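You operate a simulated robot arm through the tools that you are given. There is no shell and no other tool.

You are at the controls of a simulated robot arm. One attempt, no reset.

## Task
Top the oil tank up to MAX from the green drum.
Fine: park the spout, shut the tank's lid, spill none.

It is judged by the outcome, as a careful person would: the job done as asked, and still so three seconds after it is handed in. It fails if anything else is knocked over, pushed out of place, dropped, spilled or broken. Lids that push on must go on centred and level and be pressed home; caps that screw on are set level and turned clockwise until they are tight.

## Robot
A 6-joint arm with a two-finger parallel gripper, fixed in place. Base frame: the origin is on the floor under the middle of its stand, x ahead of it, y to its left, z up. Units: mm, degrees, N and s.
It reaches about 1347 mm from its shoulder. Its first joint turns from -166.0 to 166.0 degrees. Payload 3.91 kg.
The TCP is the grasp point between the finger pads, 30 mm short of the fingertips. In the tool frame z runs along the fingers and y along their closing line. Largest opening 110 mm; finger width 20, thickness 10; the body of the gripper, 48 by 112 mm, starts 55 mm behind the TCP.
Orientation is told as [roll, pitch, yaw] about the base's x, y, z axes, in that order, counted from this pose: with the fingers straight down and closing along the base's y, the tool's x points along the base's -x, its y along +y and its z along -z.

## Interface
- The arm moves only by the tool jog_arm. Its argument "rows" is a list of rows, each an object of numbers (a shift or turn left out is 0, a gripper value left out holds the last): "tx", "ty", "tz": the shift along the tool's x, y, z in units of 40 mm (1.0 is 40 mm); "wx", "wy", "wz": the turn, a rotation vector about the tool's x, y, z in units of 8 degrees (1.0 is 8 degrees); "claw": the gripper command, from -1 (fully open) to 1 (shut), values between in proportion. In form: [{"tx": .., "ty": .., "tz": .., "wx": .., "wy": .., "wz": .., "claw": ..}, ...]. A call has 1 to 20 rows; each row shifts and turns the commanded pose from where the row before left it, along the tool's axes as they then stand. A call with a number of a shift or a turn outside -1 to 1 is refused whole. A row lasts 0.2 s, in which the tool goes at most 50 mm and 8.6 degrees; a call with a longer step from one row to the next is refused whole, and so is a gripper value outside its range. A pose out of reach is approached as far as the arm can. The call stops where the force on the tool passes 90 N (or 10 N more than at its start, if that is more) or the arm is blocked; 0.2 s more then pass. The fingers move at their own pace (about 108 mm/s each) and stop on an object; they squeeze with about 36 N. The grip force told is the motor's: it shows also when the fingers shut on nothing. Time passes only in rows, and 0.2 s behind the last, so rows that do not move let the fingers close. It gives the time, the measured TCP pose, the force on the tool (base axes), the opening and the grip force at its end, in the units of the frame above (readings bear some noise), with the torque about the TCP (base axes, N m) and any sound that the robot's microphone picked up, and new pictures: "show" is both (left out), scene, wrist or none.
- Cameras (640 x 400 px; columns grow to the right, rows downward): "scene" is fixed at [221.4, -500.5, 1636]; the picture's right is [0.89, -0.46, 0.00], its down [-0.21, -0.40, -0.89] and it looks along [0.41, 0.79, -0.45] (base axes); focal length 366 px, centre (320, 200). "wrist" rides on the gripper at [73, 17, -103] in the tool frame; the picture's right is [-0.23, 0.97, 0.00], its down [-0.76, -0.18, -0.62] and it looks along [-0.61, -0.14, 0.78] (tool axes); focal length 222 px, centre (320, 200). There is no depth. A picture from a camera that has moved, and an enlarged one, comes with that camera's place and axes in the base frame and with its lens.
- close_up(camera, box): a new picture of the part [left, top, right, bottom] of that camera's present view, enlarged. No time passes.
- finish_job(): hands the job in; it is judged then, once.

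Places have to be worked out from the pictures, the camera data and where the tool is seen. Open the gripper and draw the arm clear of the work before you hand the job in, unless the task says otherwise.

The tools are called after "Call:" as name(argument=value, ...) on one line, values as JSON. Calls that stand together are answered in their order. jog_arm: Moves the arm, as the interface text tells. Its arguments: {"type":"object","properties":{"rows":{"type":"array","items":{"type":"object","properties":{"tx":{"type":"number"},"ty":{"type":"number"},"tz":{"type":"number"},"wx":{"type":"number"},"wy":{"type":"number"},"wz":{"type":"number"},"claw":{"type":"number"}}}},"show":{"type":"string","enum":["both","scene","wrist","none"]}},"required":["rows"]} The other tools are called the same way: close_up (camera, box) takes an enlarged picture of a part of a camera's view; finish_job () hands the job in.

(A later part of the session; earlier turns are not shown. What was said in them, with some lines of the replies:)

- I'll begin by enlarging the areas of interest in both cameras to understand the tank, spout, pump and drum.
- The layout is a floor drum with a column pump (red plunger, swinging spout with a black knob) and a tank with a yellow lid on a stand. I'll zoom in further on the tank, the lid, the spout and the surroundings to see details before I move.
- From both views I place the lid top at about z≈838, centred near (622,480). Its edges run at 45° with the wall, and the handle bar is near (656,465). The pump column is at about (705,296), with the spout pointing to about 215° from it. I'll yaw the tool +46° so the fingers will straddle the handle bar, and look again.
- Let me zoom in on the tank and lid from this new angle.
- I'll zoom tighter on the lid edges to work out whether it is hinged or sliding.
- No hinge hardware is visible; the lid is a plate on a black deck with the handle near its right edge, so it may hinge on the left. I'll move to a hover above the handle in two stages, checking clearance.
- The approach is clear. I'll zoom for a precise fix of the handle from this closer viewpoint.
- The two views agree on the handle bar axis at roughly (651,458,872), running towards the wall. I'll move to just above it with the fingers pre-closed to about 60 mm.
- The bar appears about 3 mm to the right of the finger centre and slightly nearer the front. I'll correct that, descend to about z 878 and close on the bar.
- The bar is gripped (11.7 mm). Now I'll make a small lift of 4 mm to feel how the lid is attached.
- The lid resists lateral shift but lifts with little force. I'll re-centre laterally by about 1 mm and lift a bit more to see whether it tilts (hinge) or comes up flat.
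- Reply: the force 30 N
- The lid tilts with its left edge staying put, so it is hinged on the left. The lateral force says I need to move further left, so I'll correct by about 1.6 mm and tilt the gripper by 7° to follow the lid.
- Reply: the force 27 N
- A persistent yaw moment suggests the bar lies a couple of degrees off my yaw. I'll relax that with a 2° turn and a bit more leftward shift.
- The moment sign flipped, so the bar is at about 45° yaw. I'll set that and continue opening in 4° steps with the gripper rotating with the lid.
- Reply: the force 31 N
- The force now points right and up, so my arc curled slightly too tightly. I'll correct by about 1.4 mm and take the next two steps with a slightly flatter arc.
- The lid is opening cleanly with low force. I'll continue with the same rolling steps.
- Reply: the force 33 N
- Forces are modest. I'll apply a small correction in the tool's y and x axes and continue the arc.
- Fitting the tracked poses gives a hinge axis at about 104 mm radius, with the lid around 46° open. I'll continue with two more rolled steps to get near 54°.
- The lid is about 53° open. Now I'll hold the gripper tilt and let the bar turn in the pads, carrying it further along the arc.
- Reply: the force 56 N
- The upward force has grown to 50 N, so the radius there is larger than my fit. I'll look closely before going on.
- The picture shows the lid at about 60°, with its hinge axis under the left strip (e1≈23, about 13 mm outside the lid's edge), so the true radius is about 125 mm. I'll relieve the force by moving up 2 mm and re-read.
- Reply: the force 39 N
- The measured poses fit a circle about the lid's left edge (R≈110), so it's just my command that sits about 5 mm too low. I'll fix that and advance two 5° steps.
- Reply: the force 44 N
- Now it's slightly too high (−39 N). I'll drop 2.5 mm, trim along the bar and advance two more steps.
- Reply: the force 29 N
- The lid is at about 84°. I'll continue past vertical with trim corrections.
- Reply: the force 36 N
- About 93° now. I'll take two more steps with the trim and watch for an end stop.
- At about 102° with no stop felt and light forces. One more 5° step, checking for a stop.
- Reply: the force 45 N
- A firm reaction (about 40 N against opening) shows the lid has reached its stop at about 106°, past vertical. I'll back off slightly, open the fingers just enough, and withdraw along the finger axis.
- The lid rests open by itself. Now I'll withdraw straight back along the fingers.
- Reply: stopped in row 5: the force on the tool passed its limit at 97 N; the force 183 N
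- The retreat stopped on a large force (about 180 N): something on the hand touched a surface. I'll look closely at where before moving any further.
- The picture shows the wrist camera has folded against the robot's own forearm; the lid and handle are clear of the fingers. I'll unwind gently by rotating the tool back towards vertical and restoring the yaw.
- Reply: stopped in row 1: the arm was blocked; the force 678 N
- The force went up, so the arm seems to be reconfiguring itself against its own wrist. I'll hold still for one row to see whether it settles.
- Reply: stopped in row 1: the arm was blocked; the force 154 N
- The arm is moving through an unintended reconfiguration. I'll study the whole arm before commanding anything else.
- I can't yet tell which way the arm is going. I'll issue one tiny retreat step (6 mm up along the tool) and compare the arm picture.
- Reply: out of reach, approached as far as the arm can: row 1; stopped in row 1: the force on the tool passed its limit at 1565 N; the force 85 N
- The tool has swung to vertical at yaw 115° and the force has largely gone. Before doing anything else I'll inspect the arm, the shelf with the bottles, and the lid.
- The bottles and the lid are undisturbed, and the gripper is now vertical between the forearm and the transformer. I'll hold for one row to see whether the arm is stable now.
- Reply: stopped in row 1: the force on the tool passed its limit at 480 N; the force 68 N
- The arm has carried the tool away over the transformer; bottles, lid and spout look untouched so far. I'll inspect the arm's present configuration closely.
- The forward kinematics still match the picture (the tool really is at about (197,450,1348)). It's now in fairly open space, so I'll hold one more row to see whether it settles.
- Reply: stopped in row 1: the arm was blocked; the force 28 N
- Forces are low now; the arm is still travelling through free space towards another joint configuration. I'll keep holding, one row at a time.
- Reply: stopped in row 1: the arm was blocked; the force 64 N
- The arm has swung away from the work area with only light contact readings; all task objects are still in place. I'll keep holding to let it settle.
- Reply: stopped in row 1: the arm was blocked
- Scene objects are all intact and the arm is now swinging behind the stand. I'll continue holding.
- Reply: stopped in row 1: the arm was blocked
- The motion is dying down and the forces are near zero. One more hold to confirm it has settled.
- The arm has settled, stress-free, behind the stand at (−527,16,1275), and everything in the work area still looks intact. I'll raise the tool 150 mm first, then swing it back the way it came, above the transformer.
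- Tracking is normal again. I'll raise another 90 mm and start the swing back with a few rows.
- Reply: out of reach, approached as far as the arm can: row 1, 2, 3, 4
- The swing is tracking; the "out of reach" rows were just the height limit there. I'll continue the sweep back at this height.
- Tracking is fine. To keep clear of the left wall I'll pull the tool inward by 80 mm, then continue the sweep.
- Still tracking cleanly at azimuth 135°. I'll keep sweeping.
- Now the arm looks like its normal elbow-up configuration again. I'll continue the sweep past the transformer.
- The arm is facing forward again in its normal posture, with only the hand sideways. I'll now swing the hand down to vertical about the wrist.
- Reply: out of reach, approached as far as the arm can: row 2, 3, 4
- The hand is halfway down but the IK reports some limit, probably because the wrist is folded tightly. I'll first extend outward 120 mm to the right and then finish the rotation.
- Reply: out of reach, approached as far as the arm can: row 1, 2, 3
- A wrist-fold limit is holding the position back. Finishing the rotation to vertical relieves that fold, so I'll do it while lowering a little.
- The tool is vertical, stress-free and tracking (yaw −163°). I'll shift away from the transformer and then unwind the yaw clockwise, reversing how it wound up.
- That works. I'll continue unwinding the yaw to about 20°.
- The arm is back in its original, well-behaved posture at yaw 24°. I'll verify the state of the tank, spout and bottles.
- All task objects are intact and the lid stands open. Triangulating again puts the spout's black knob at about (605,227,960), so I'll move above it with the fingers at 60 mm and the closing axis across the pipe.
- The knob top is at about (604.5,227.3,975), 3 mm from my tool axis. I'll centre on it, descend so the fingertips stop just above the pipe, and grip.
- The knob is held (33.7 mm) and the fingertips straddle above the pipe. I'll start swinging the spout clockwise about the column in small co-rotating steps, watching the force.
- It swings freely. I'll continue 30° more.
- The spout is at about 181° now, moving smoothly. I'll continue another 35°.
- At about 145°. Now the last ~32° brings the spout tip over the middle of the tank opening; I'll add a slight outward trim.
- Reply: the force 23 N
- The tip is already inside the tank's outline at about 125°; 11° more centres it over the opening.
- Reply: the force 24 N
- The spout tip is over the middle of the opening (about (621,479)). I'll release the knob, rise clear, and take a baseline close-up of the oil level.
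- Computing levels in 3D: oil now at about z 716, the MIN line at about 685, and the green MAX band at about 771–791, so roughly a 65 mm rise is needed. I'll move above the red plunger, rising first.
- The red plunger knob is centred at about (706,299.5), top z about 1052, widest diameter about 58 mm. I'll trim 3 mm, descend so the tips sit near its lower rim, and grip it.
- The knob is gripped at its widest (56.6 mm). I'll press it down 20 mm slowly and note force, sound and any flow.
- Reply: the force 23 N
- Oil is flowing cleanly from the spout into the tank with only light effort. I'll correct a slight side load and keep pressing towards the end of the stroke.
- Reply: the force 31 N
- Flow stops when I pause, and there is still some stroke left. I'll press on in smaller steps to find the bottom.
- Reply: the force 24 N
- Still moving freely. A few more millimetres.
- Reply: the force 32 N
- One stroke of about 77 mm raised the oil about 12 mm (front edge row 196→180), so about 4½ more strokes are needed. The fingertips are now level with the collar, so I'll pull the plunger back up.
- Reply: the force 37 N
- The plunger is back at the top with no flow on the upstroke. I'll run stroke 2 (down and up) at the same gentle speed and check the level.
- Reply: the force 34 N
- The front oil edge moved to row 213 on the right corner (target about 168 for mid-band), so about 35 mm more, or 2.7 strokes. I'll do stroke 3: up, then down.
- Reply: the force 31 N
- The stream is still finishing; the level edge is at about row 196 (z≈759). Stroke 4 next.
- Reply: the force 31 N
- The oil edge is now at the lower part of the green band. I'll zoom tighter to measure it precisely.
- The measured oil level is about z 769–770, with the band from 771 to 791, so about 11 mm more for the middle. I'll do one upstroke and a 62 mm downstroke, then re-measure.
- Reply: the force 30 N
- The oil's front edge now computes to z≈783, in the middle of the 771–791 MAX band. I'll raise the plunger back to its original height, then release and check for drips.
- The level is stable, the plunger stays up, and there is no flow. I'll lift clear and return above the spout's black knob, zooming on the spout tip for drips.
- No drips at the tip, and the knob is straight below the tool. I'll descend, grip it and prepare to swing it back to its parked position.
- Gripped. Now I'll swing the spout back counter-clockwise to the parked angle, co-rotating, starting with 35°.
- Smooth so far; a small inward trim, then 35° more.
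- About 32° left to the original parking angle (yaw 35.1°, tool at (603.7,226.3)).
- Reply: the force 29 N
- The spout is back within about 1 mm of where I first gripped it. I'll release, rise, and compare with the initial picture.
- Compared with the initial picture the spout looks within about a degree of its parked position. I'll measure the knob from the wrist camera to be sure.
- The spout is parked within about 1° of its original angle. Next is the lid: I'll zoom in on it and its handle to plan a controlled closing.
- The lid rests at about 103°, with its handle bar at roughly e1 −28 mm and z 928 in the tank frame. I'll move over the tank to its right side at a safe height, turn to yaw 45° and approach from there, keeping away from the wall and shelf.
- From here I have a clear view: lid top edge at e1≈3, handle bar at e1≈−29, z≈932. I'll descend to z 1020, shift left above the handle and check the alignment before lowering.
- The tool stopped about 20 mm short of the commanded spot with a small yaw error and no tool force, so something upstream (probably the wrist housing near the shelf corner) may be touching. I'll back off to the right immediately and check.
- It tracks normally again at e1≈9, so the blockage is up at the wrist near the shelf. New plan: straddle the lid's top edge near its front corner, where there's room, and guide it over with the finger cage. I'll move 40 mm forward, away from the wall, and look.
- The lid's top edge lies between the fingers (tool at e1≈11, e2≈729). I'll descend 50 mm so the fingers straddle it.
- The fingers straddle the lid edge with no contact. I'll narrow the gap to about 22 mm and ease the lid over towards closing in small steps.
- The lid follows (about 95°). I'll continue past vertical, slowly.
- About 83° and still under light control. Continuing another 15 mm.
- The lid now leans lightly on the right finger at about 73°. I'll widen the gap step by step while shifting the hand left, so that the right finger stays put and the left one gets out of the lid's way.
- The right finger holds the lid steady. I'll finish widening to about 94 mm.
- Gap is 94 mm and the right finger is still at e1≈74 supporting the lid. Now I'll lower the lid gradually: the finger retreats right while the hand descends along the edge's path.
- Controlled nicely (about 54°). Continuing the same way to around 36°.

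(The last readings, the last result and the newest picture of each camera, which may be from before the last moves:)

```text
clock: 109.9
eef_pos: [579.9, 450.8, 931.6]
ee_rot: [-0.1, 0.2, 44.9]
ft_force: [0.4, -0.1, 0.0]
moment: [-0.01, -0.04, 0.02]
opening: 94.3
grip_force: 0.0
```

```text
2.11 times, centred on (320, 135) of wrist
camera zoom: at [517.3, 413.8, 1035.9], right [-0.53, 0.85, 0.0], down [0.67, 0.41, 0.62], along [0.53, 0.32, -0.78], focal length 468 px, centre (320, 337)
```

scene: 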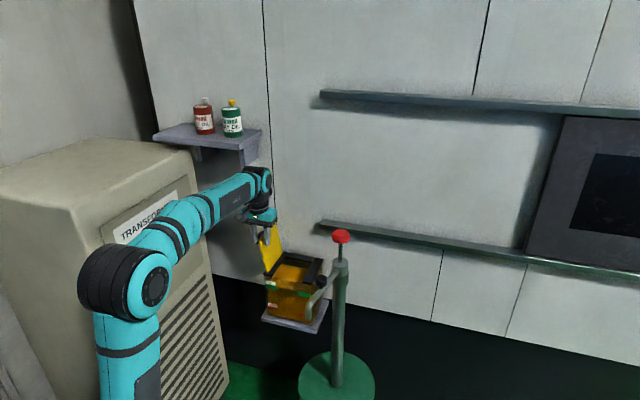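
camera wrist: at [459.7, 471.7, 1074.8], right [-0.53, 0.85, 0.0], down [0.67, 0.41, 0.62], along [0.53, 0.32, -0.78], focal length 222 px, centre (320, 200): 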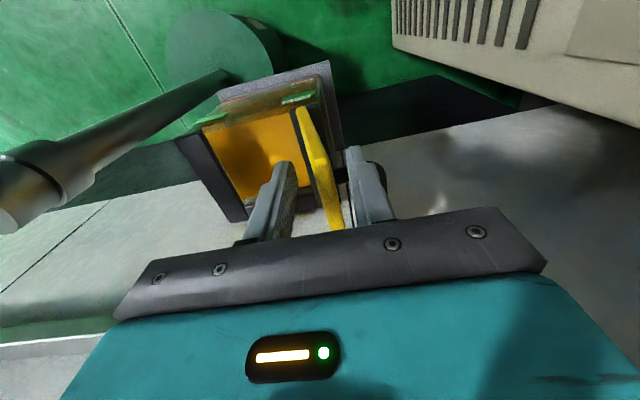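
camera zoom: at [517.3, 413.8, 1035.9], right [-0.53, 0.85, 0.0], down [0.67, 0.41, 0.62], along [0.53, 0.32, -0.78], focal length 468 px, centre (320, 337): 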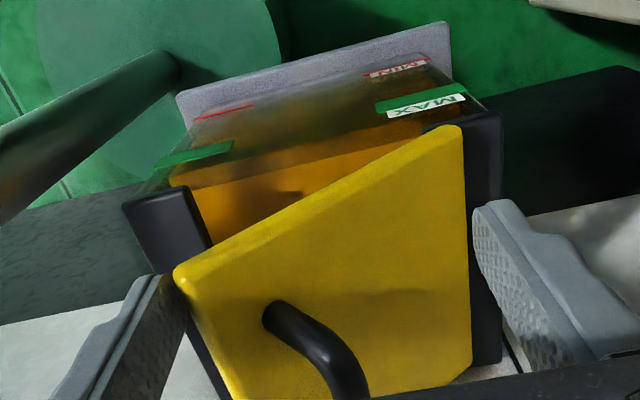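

About 37° now. Smaller steps as the edge approaches its lowest part.

Call:
jog_arm(rows=[{"ty": -0.065, "tz": 0.04}, {"ty": -0.075, "tz": 0.11}, {"ty": -0.075, "tz": 0.125}, {"ty": -0.075, "tz": 0.14}, {"ty": -0.0625, "tz": 0.125}, {"ty": -0.0625, "tz": 0.15}, {}], show="none")

Call:
close_up(camera="scene", box=[250, 210, 340, 300])

Call:
close_up(camera="wrist", box=[200, 40, 440, 230])

```text
clock: 111.5
eef_pos: [591.5, 439.1, 903.3]
ee_rot: [-0.2, 0.3, 44.8]
ft_force: [0.9, -0.9, -0.6]
moment: [-0.05, -0.03, 0.05]
opening: 94.4
grip_force: 0.4
```

```text
4.44 times, centred on (295, 255) of scene
camera zoom: at [221.4, -500.5, 1636.0], right [0.89, -0.46, 0.0], down [-0.21, -0.4, -0.89], along [0.41, 0.79, -0.45], focal length 1626 px, centre (431, -44)
```

zoom: 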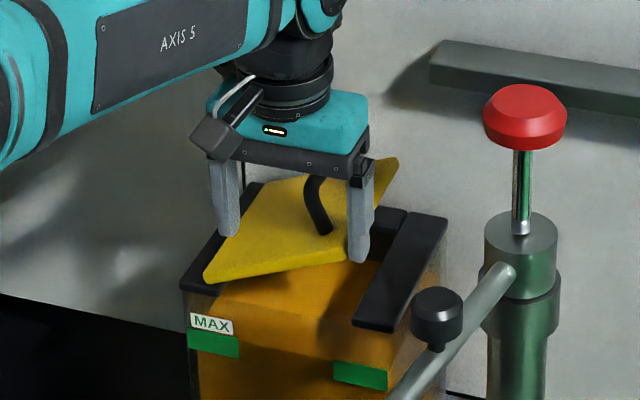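

```text
2.11 times, centred on (320, 135) of wrist
camera zoom: at [528.7, 401.7, 1008.6], right [-0.53, 0.85, 0.0], down [0.67, 0.41, 0.62], along [0.53, 0.32, -0.78], focal length 468 px, centre (320, 337)
```

zoom: 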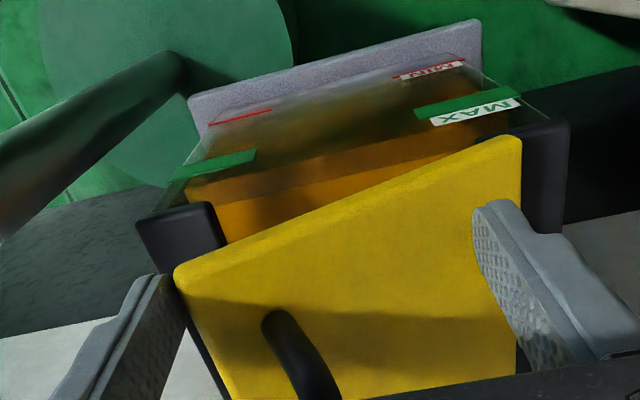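

About 21°. Final small steps to set the lid down.

Call:
jog_arm(rows=[{"ty": -0.055, "tz": 0.12}, {"ty": -0.05, "tz": 0.14}, {"ty": -0.0375, "tz": 0.11}, {"ty": -0.03, "tz": 0.06}, {}, {"ty": -0.03}, {"ty": -0.03}, {"ty": -0.04}, {"ty": -0.06}, {}], show="none")

Call:
close_up(camera="scene", box=[250, 210, 340, 300])

Call:
close_up(camera="wrist", box=[200, 40, 440, 230])

```text
clock: 113.7
eef_pos: [602.0, 429.4, 886.0]
ee_rot: [-0.2, 0.3, 44.9]
ft_force: [0.0, 0.2, -0.5]
moment: [0.0, 0.0, 0.01]
opening: 94.2
grip_force: 0.1
```

```text
4.44 times, centred on (295, 255) of scene
camera zoom: at [221.4, -500.5, 1636.0], right [0.89, -0.46, 0.0], down [-0.21, -0.4, -0.89], along [0.41, 0.79, -0.45], focal length 1626 px, centre (431, -44)
```

zoom: 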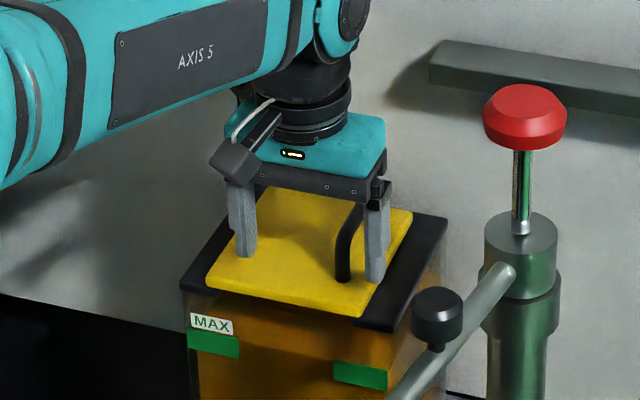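

```text
2.11 times, centred on (320, 135) of wrist
camera zoom: at [538.1, 392.7, 991.3], right [-0.53, 0.85, 0.0], down [0.67, 0.41, 0.62], along [0.53, 0.32, -0.78], focal length 468 px, centre (320, 337)
```

zoom: 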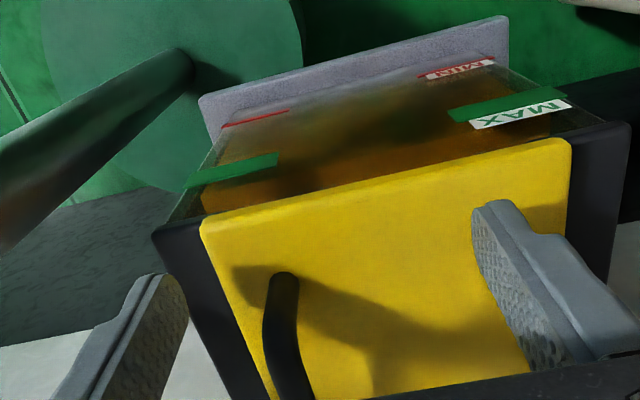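

The lid is down. I'll raise the hand straight up, clear of it, and compare the lid with its initial closed appearance.

Call:
jog_arm(rows=[{"tz": -0.5}, {"tz": -0.8}, {"tz": -0.9}, {"tz": -0.9}, {"tz": -0.9}, {}], show="both")

Call:
close_up(camera="scene", box=[255, 245, 335, 335])

Call:
close_up(camera="scene", box=[260, 245, 300, 285])

Call:
close_up(camera="scene", box=[290, 245, 330, 285])

```text
clock: 115.1
eef_pos: [601.1, 431.3, 1047.4]
ee_rot: [-0.2, 0.2, 44.8]
ft_force: [0.2, 0.0, 0.8]
moment: [-0.01, 0.01, -0.01]
opening: 94.1
grip_force: 0.1
camera wrist: at [538.5, 393.2, 1152.4], right [-0.53, 0.85, 0.0], down [0.67, 0.41, 0.62], along [0.53, 0.32, -0.78], focal length 222 px, centre (320, 200)
```

scene: 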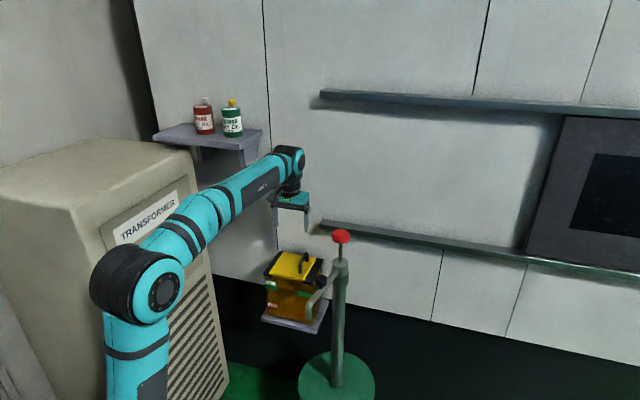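
wrist: 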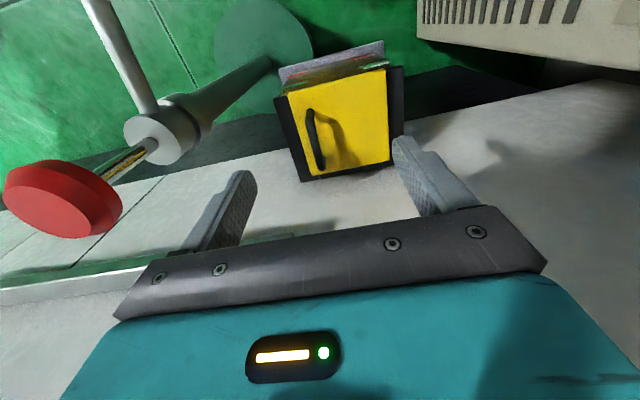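

```text
4.44 times, centred on (295, 290) of scene
camera zoom: at [221.4, -500.5, 1636.0], right [0.89, -0.46, 0.0], down [-0.21, -0.4, -0.89], along [0.41, 0.79, -0.45], focal length 1626 px, centre (431, -200)
```

zoom: 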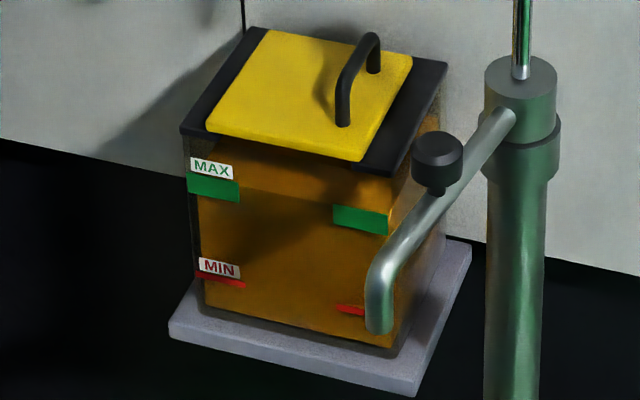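

```text
10.00 times, centred on (280, 265) of scene
camera zoom: at [221.4, -500.5, 1636.0], right [0.89, -0.46, 0.0], down [-0.21, -0.4, -0.89], along [0.41, 0.79, -0.45], focal length 3658 px, centre (720, -450)
```

zoom: 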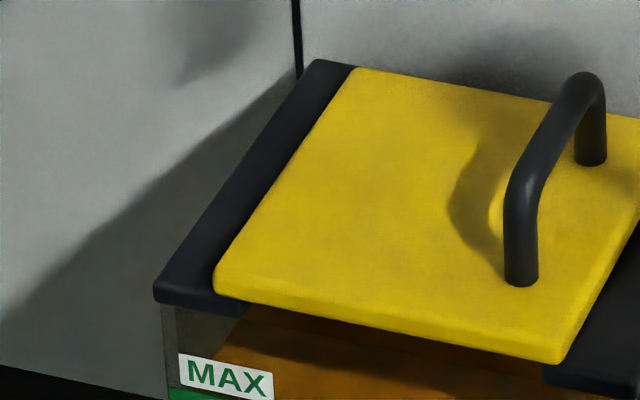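

```text
10.00 times, centred on (310, 265) of scene
camera zoom: at [221.4, -500.5, 1636.0], right [0.89, -0.46, 0.0], down [-0.21, -0.4, -0.89], along [0.41, 0.79, -0.45], focal length 3658 px, centre (420, -450)
```

zoom: 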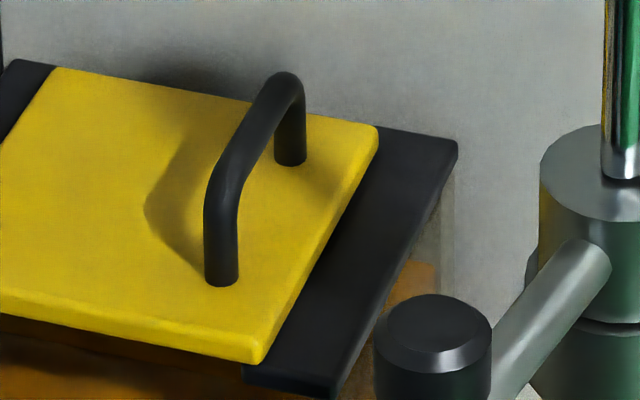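

The lid matches its initial closed appearance exactly. I'll double-check the oil level against the band from both cameras.

Call:
close_up(camera="wrist", box=[270, 30, 400, 110])

Call:
close_up(camera="scene", box=[263, 273, 313, 313])

```text
4.92 times, centred on (335, 70) of wrist
camera zoom: at [538.5, 393.2, 1152.4], right [-0.53, 0.85, 0.0], down [0.67, 0.41, 0.62], along [0.53, 0.32, -0.78], focal length 1094 px, centre (246, 840)
```

zoom: 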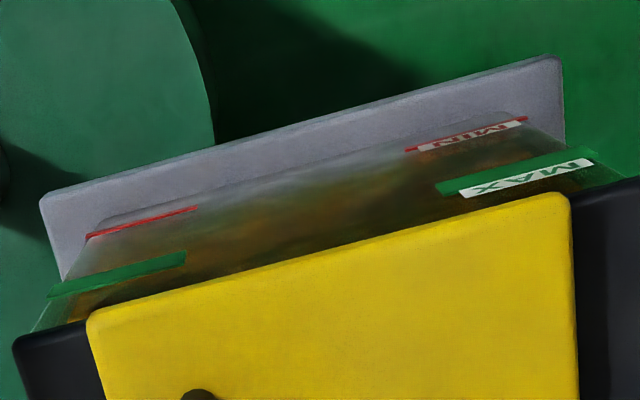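

```text
10.00 times, centred on (288, 293) of scene
camera zoom: at [221.4, -500.5, 1636.0], right [0.89, -0.46, 0.0], down [-0.21, -0.4, -0.89], along [0.41, 0.79, -0.45], focal length 3658 px, centre (640, -730)
```

zoom: 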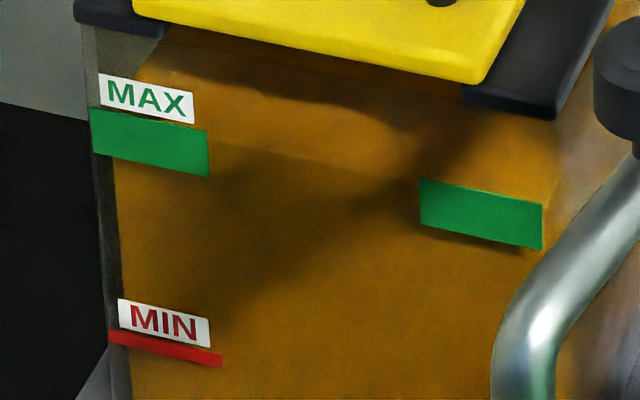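

Level reads z≈782, mid-band; the lid is shut, the spout parked and the plunger up. I'll open the gripper fully and withdraw the arm up and back, clear of everything.

Call:
jog_arm(rows=[{"tx": 0.63, "ty": 0.384, "tz": -0.725, "claw": -1}, {"tx": 0.63, "ty": 0.384, "tz": -0.725}, {"tx": 0.63, "ty": 0.384, "tz": -0.725}, {"tx": 0.63, "ty": 0.384, "tz": -0.725}, {"tx": 0.63, "ty": 0.384, "tz": -0.725}, {"tx": 0.63, "ty": 0.384, "tz": -0.725}, {"tx": 0.63, "ty": 0.384, "tz": -0.725}, {}, {}], show="both")

Call:
close_up(camera="scene", box=[220, 200, 420, 400])

Call:
close_up(camera="wrist", box=[160, 40, 440, 240])

```text
clock: 117.1
eef_pos: [398.6, 383.9, 1250.7]
ee_rot: [-0.2, 0.2, 44.8]
ft_force: [-0.7, -0.5, -0.1]
moment: [-0.01, 0.04, 0.0]
opening: 110.1
grip_force: 0.0
camera wrist: at [336.6, 347.0, 1355.3], right [-0.53, 0.85, 0.0], down [0.67, 0.41, 0.62], along [0.53, 0.32, -0.78], focal length 222 px, centre (320, 200)
```

scene: 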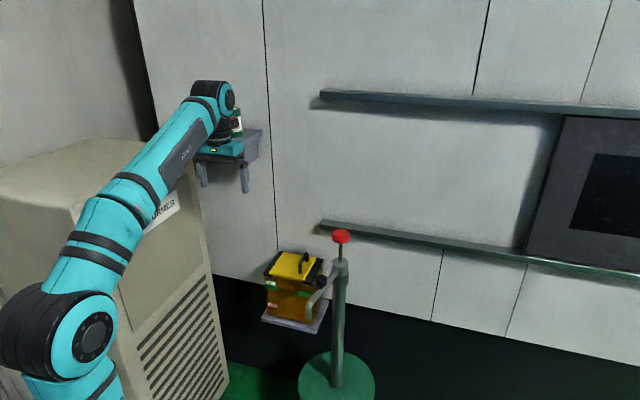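
wrist: 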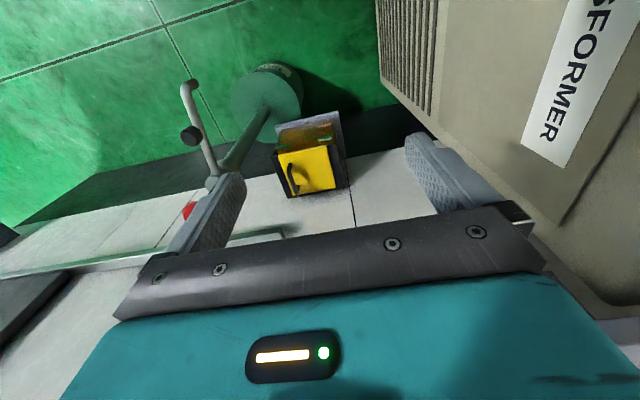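

```text
2.00 times, centred on (320, 300) of scene
camera zoom: at [221.4, -500.5, 1636.0], right [0.89, -0.46, 0.0], down [-0.21, -0.4, -0.89], along [0.41, 0.79, -0.45], focal length 732 px, centre (320, 0)
```

zoom: 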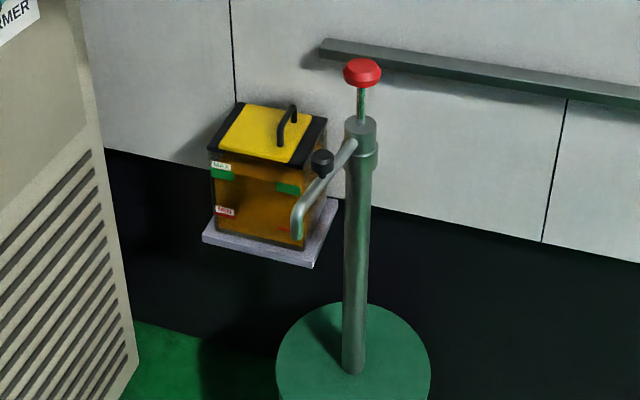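

```text
2.00 times, centred on (300, 140) of wrist
camera zoom: at [336.6, 347.0, 1355.3], right [-0.53, 0.85, 0.0], down [0.67, 0.41, 0.62], along [0.53, 0.32, -0.78], focal length 444 px, centre (360, 320)
```

zoom: 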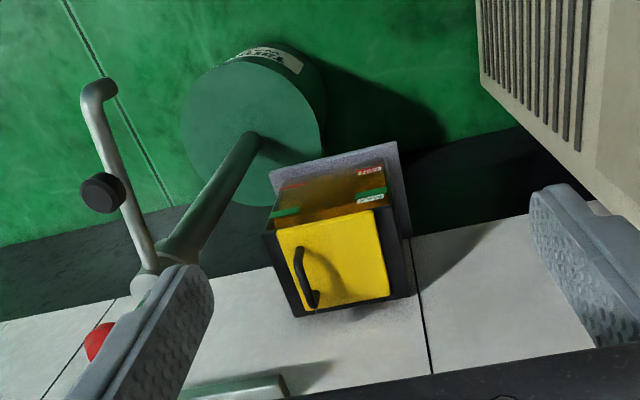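

Oil is in the MAX band, the lid is shut, the spout is parked as found, there's no spill visible, the bottles and other items are undisturbed, and the arm is clear with the gripper open. I'll hand the job in.

Call:
finish_job()

```text
The job is handed in.
```

The tank is filled to MAX from the green drum, its lid is shut, and the spout is back in its parked place. I saw no oil outside the tank in any view. The job is handed in, but I have no verdict on it.

- **Oil level:** I estimate the surface at about z 782 mm, near the middle of the green MAX band (about 771–791 mm). That took four full pump strokes and one shorter one, and the level stayed steady after I stopped.
- **Spout:** it is within about 1° of where I found it. The plunger is back up and nothing was dripping from the tip.
- **Lid:** I lowered it under control, and it looks the same as it did closed at the start.

**Collision while opening the lid:** as I backed away from the open lid, the arm hit something, most likely itself or a nearby fixture. It then swung out of control round behind its stand. Tool force readings peaked at about 1,565 N before I recovered it.

Later, while lining up to close the lid, the wrist briefly stopped short, probably against the corner of the shelf with the oil bottles.

Nothing looks moved or knocked over in the pictures. I can't tell from the camera views alone whether the arm or the shelf took any damage.
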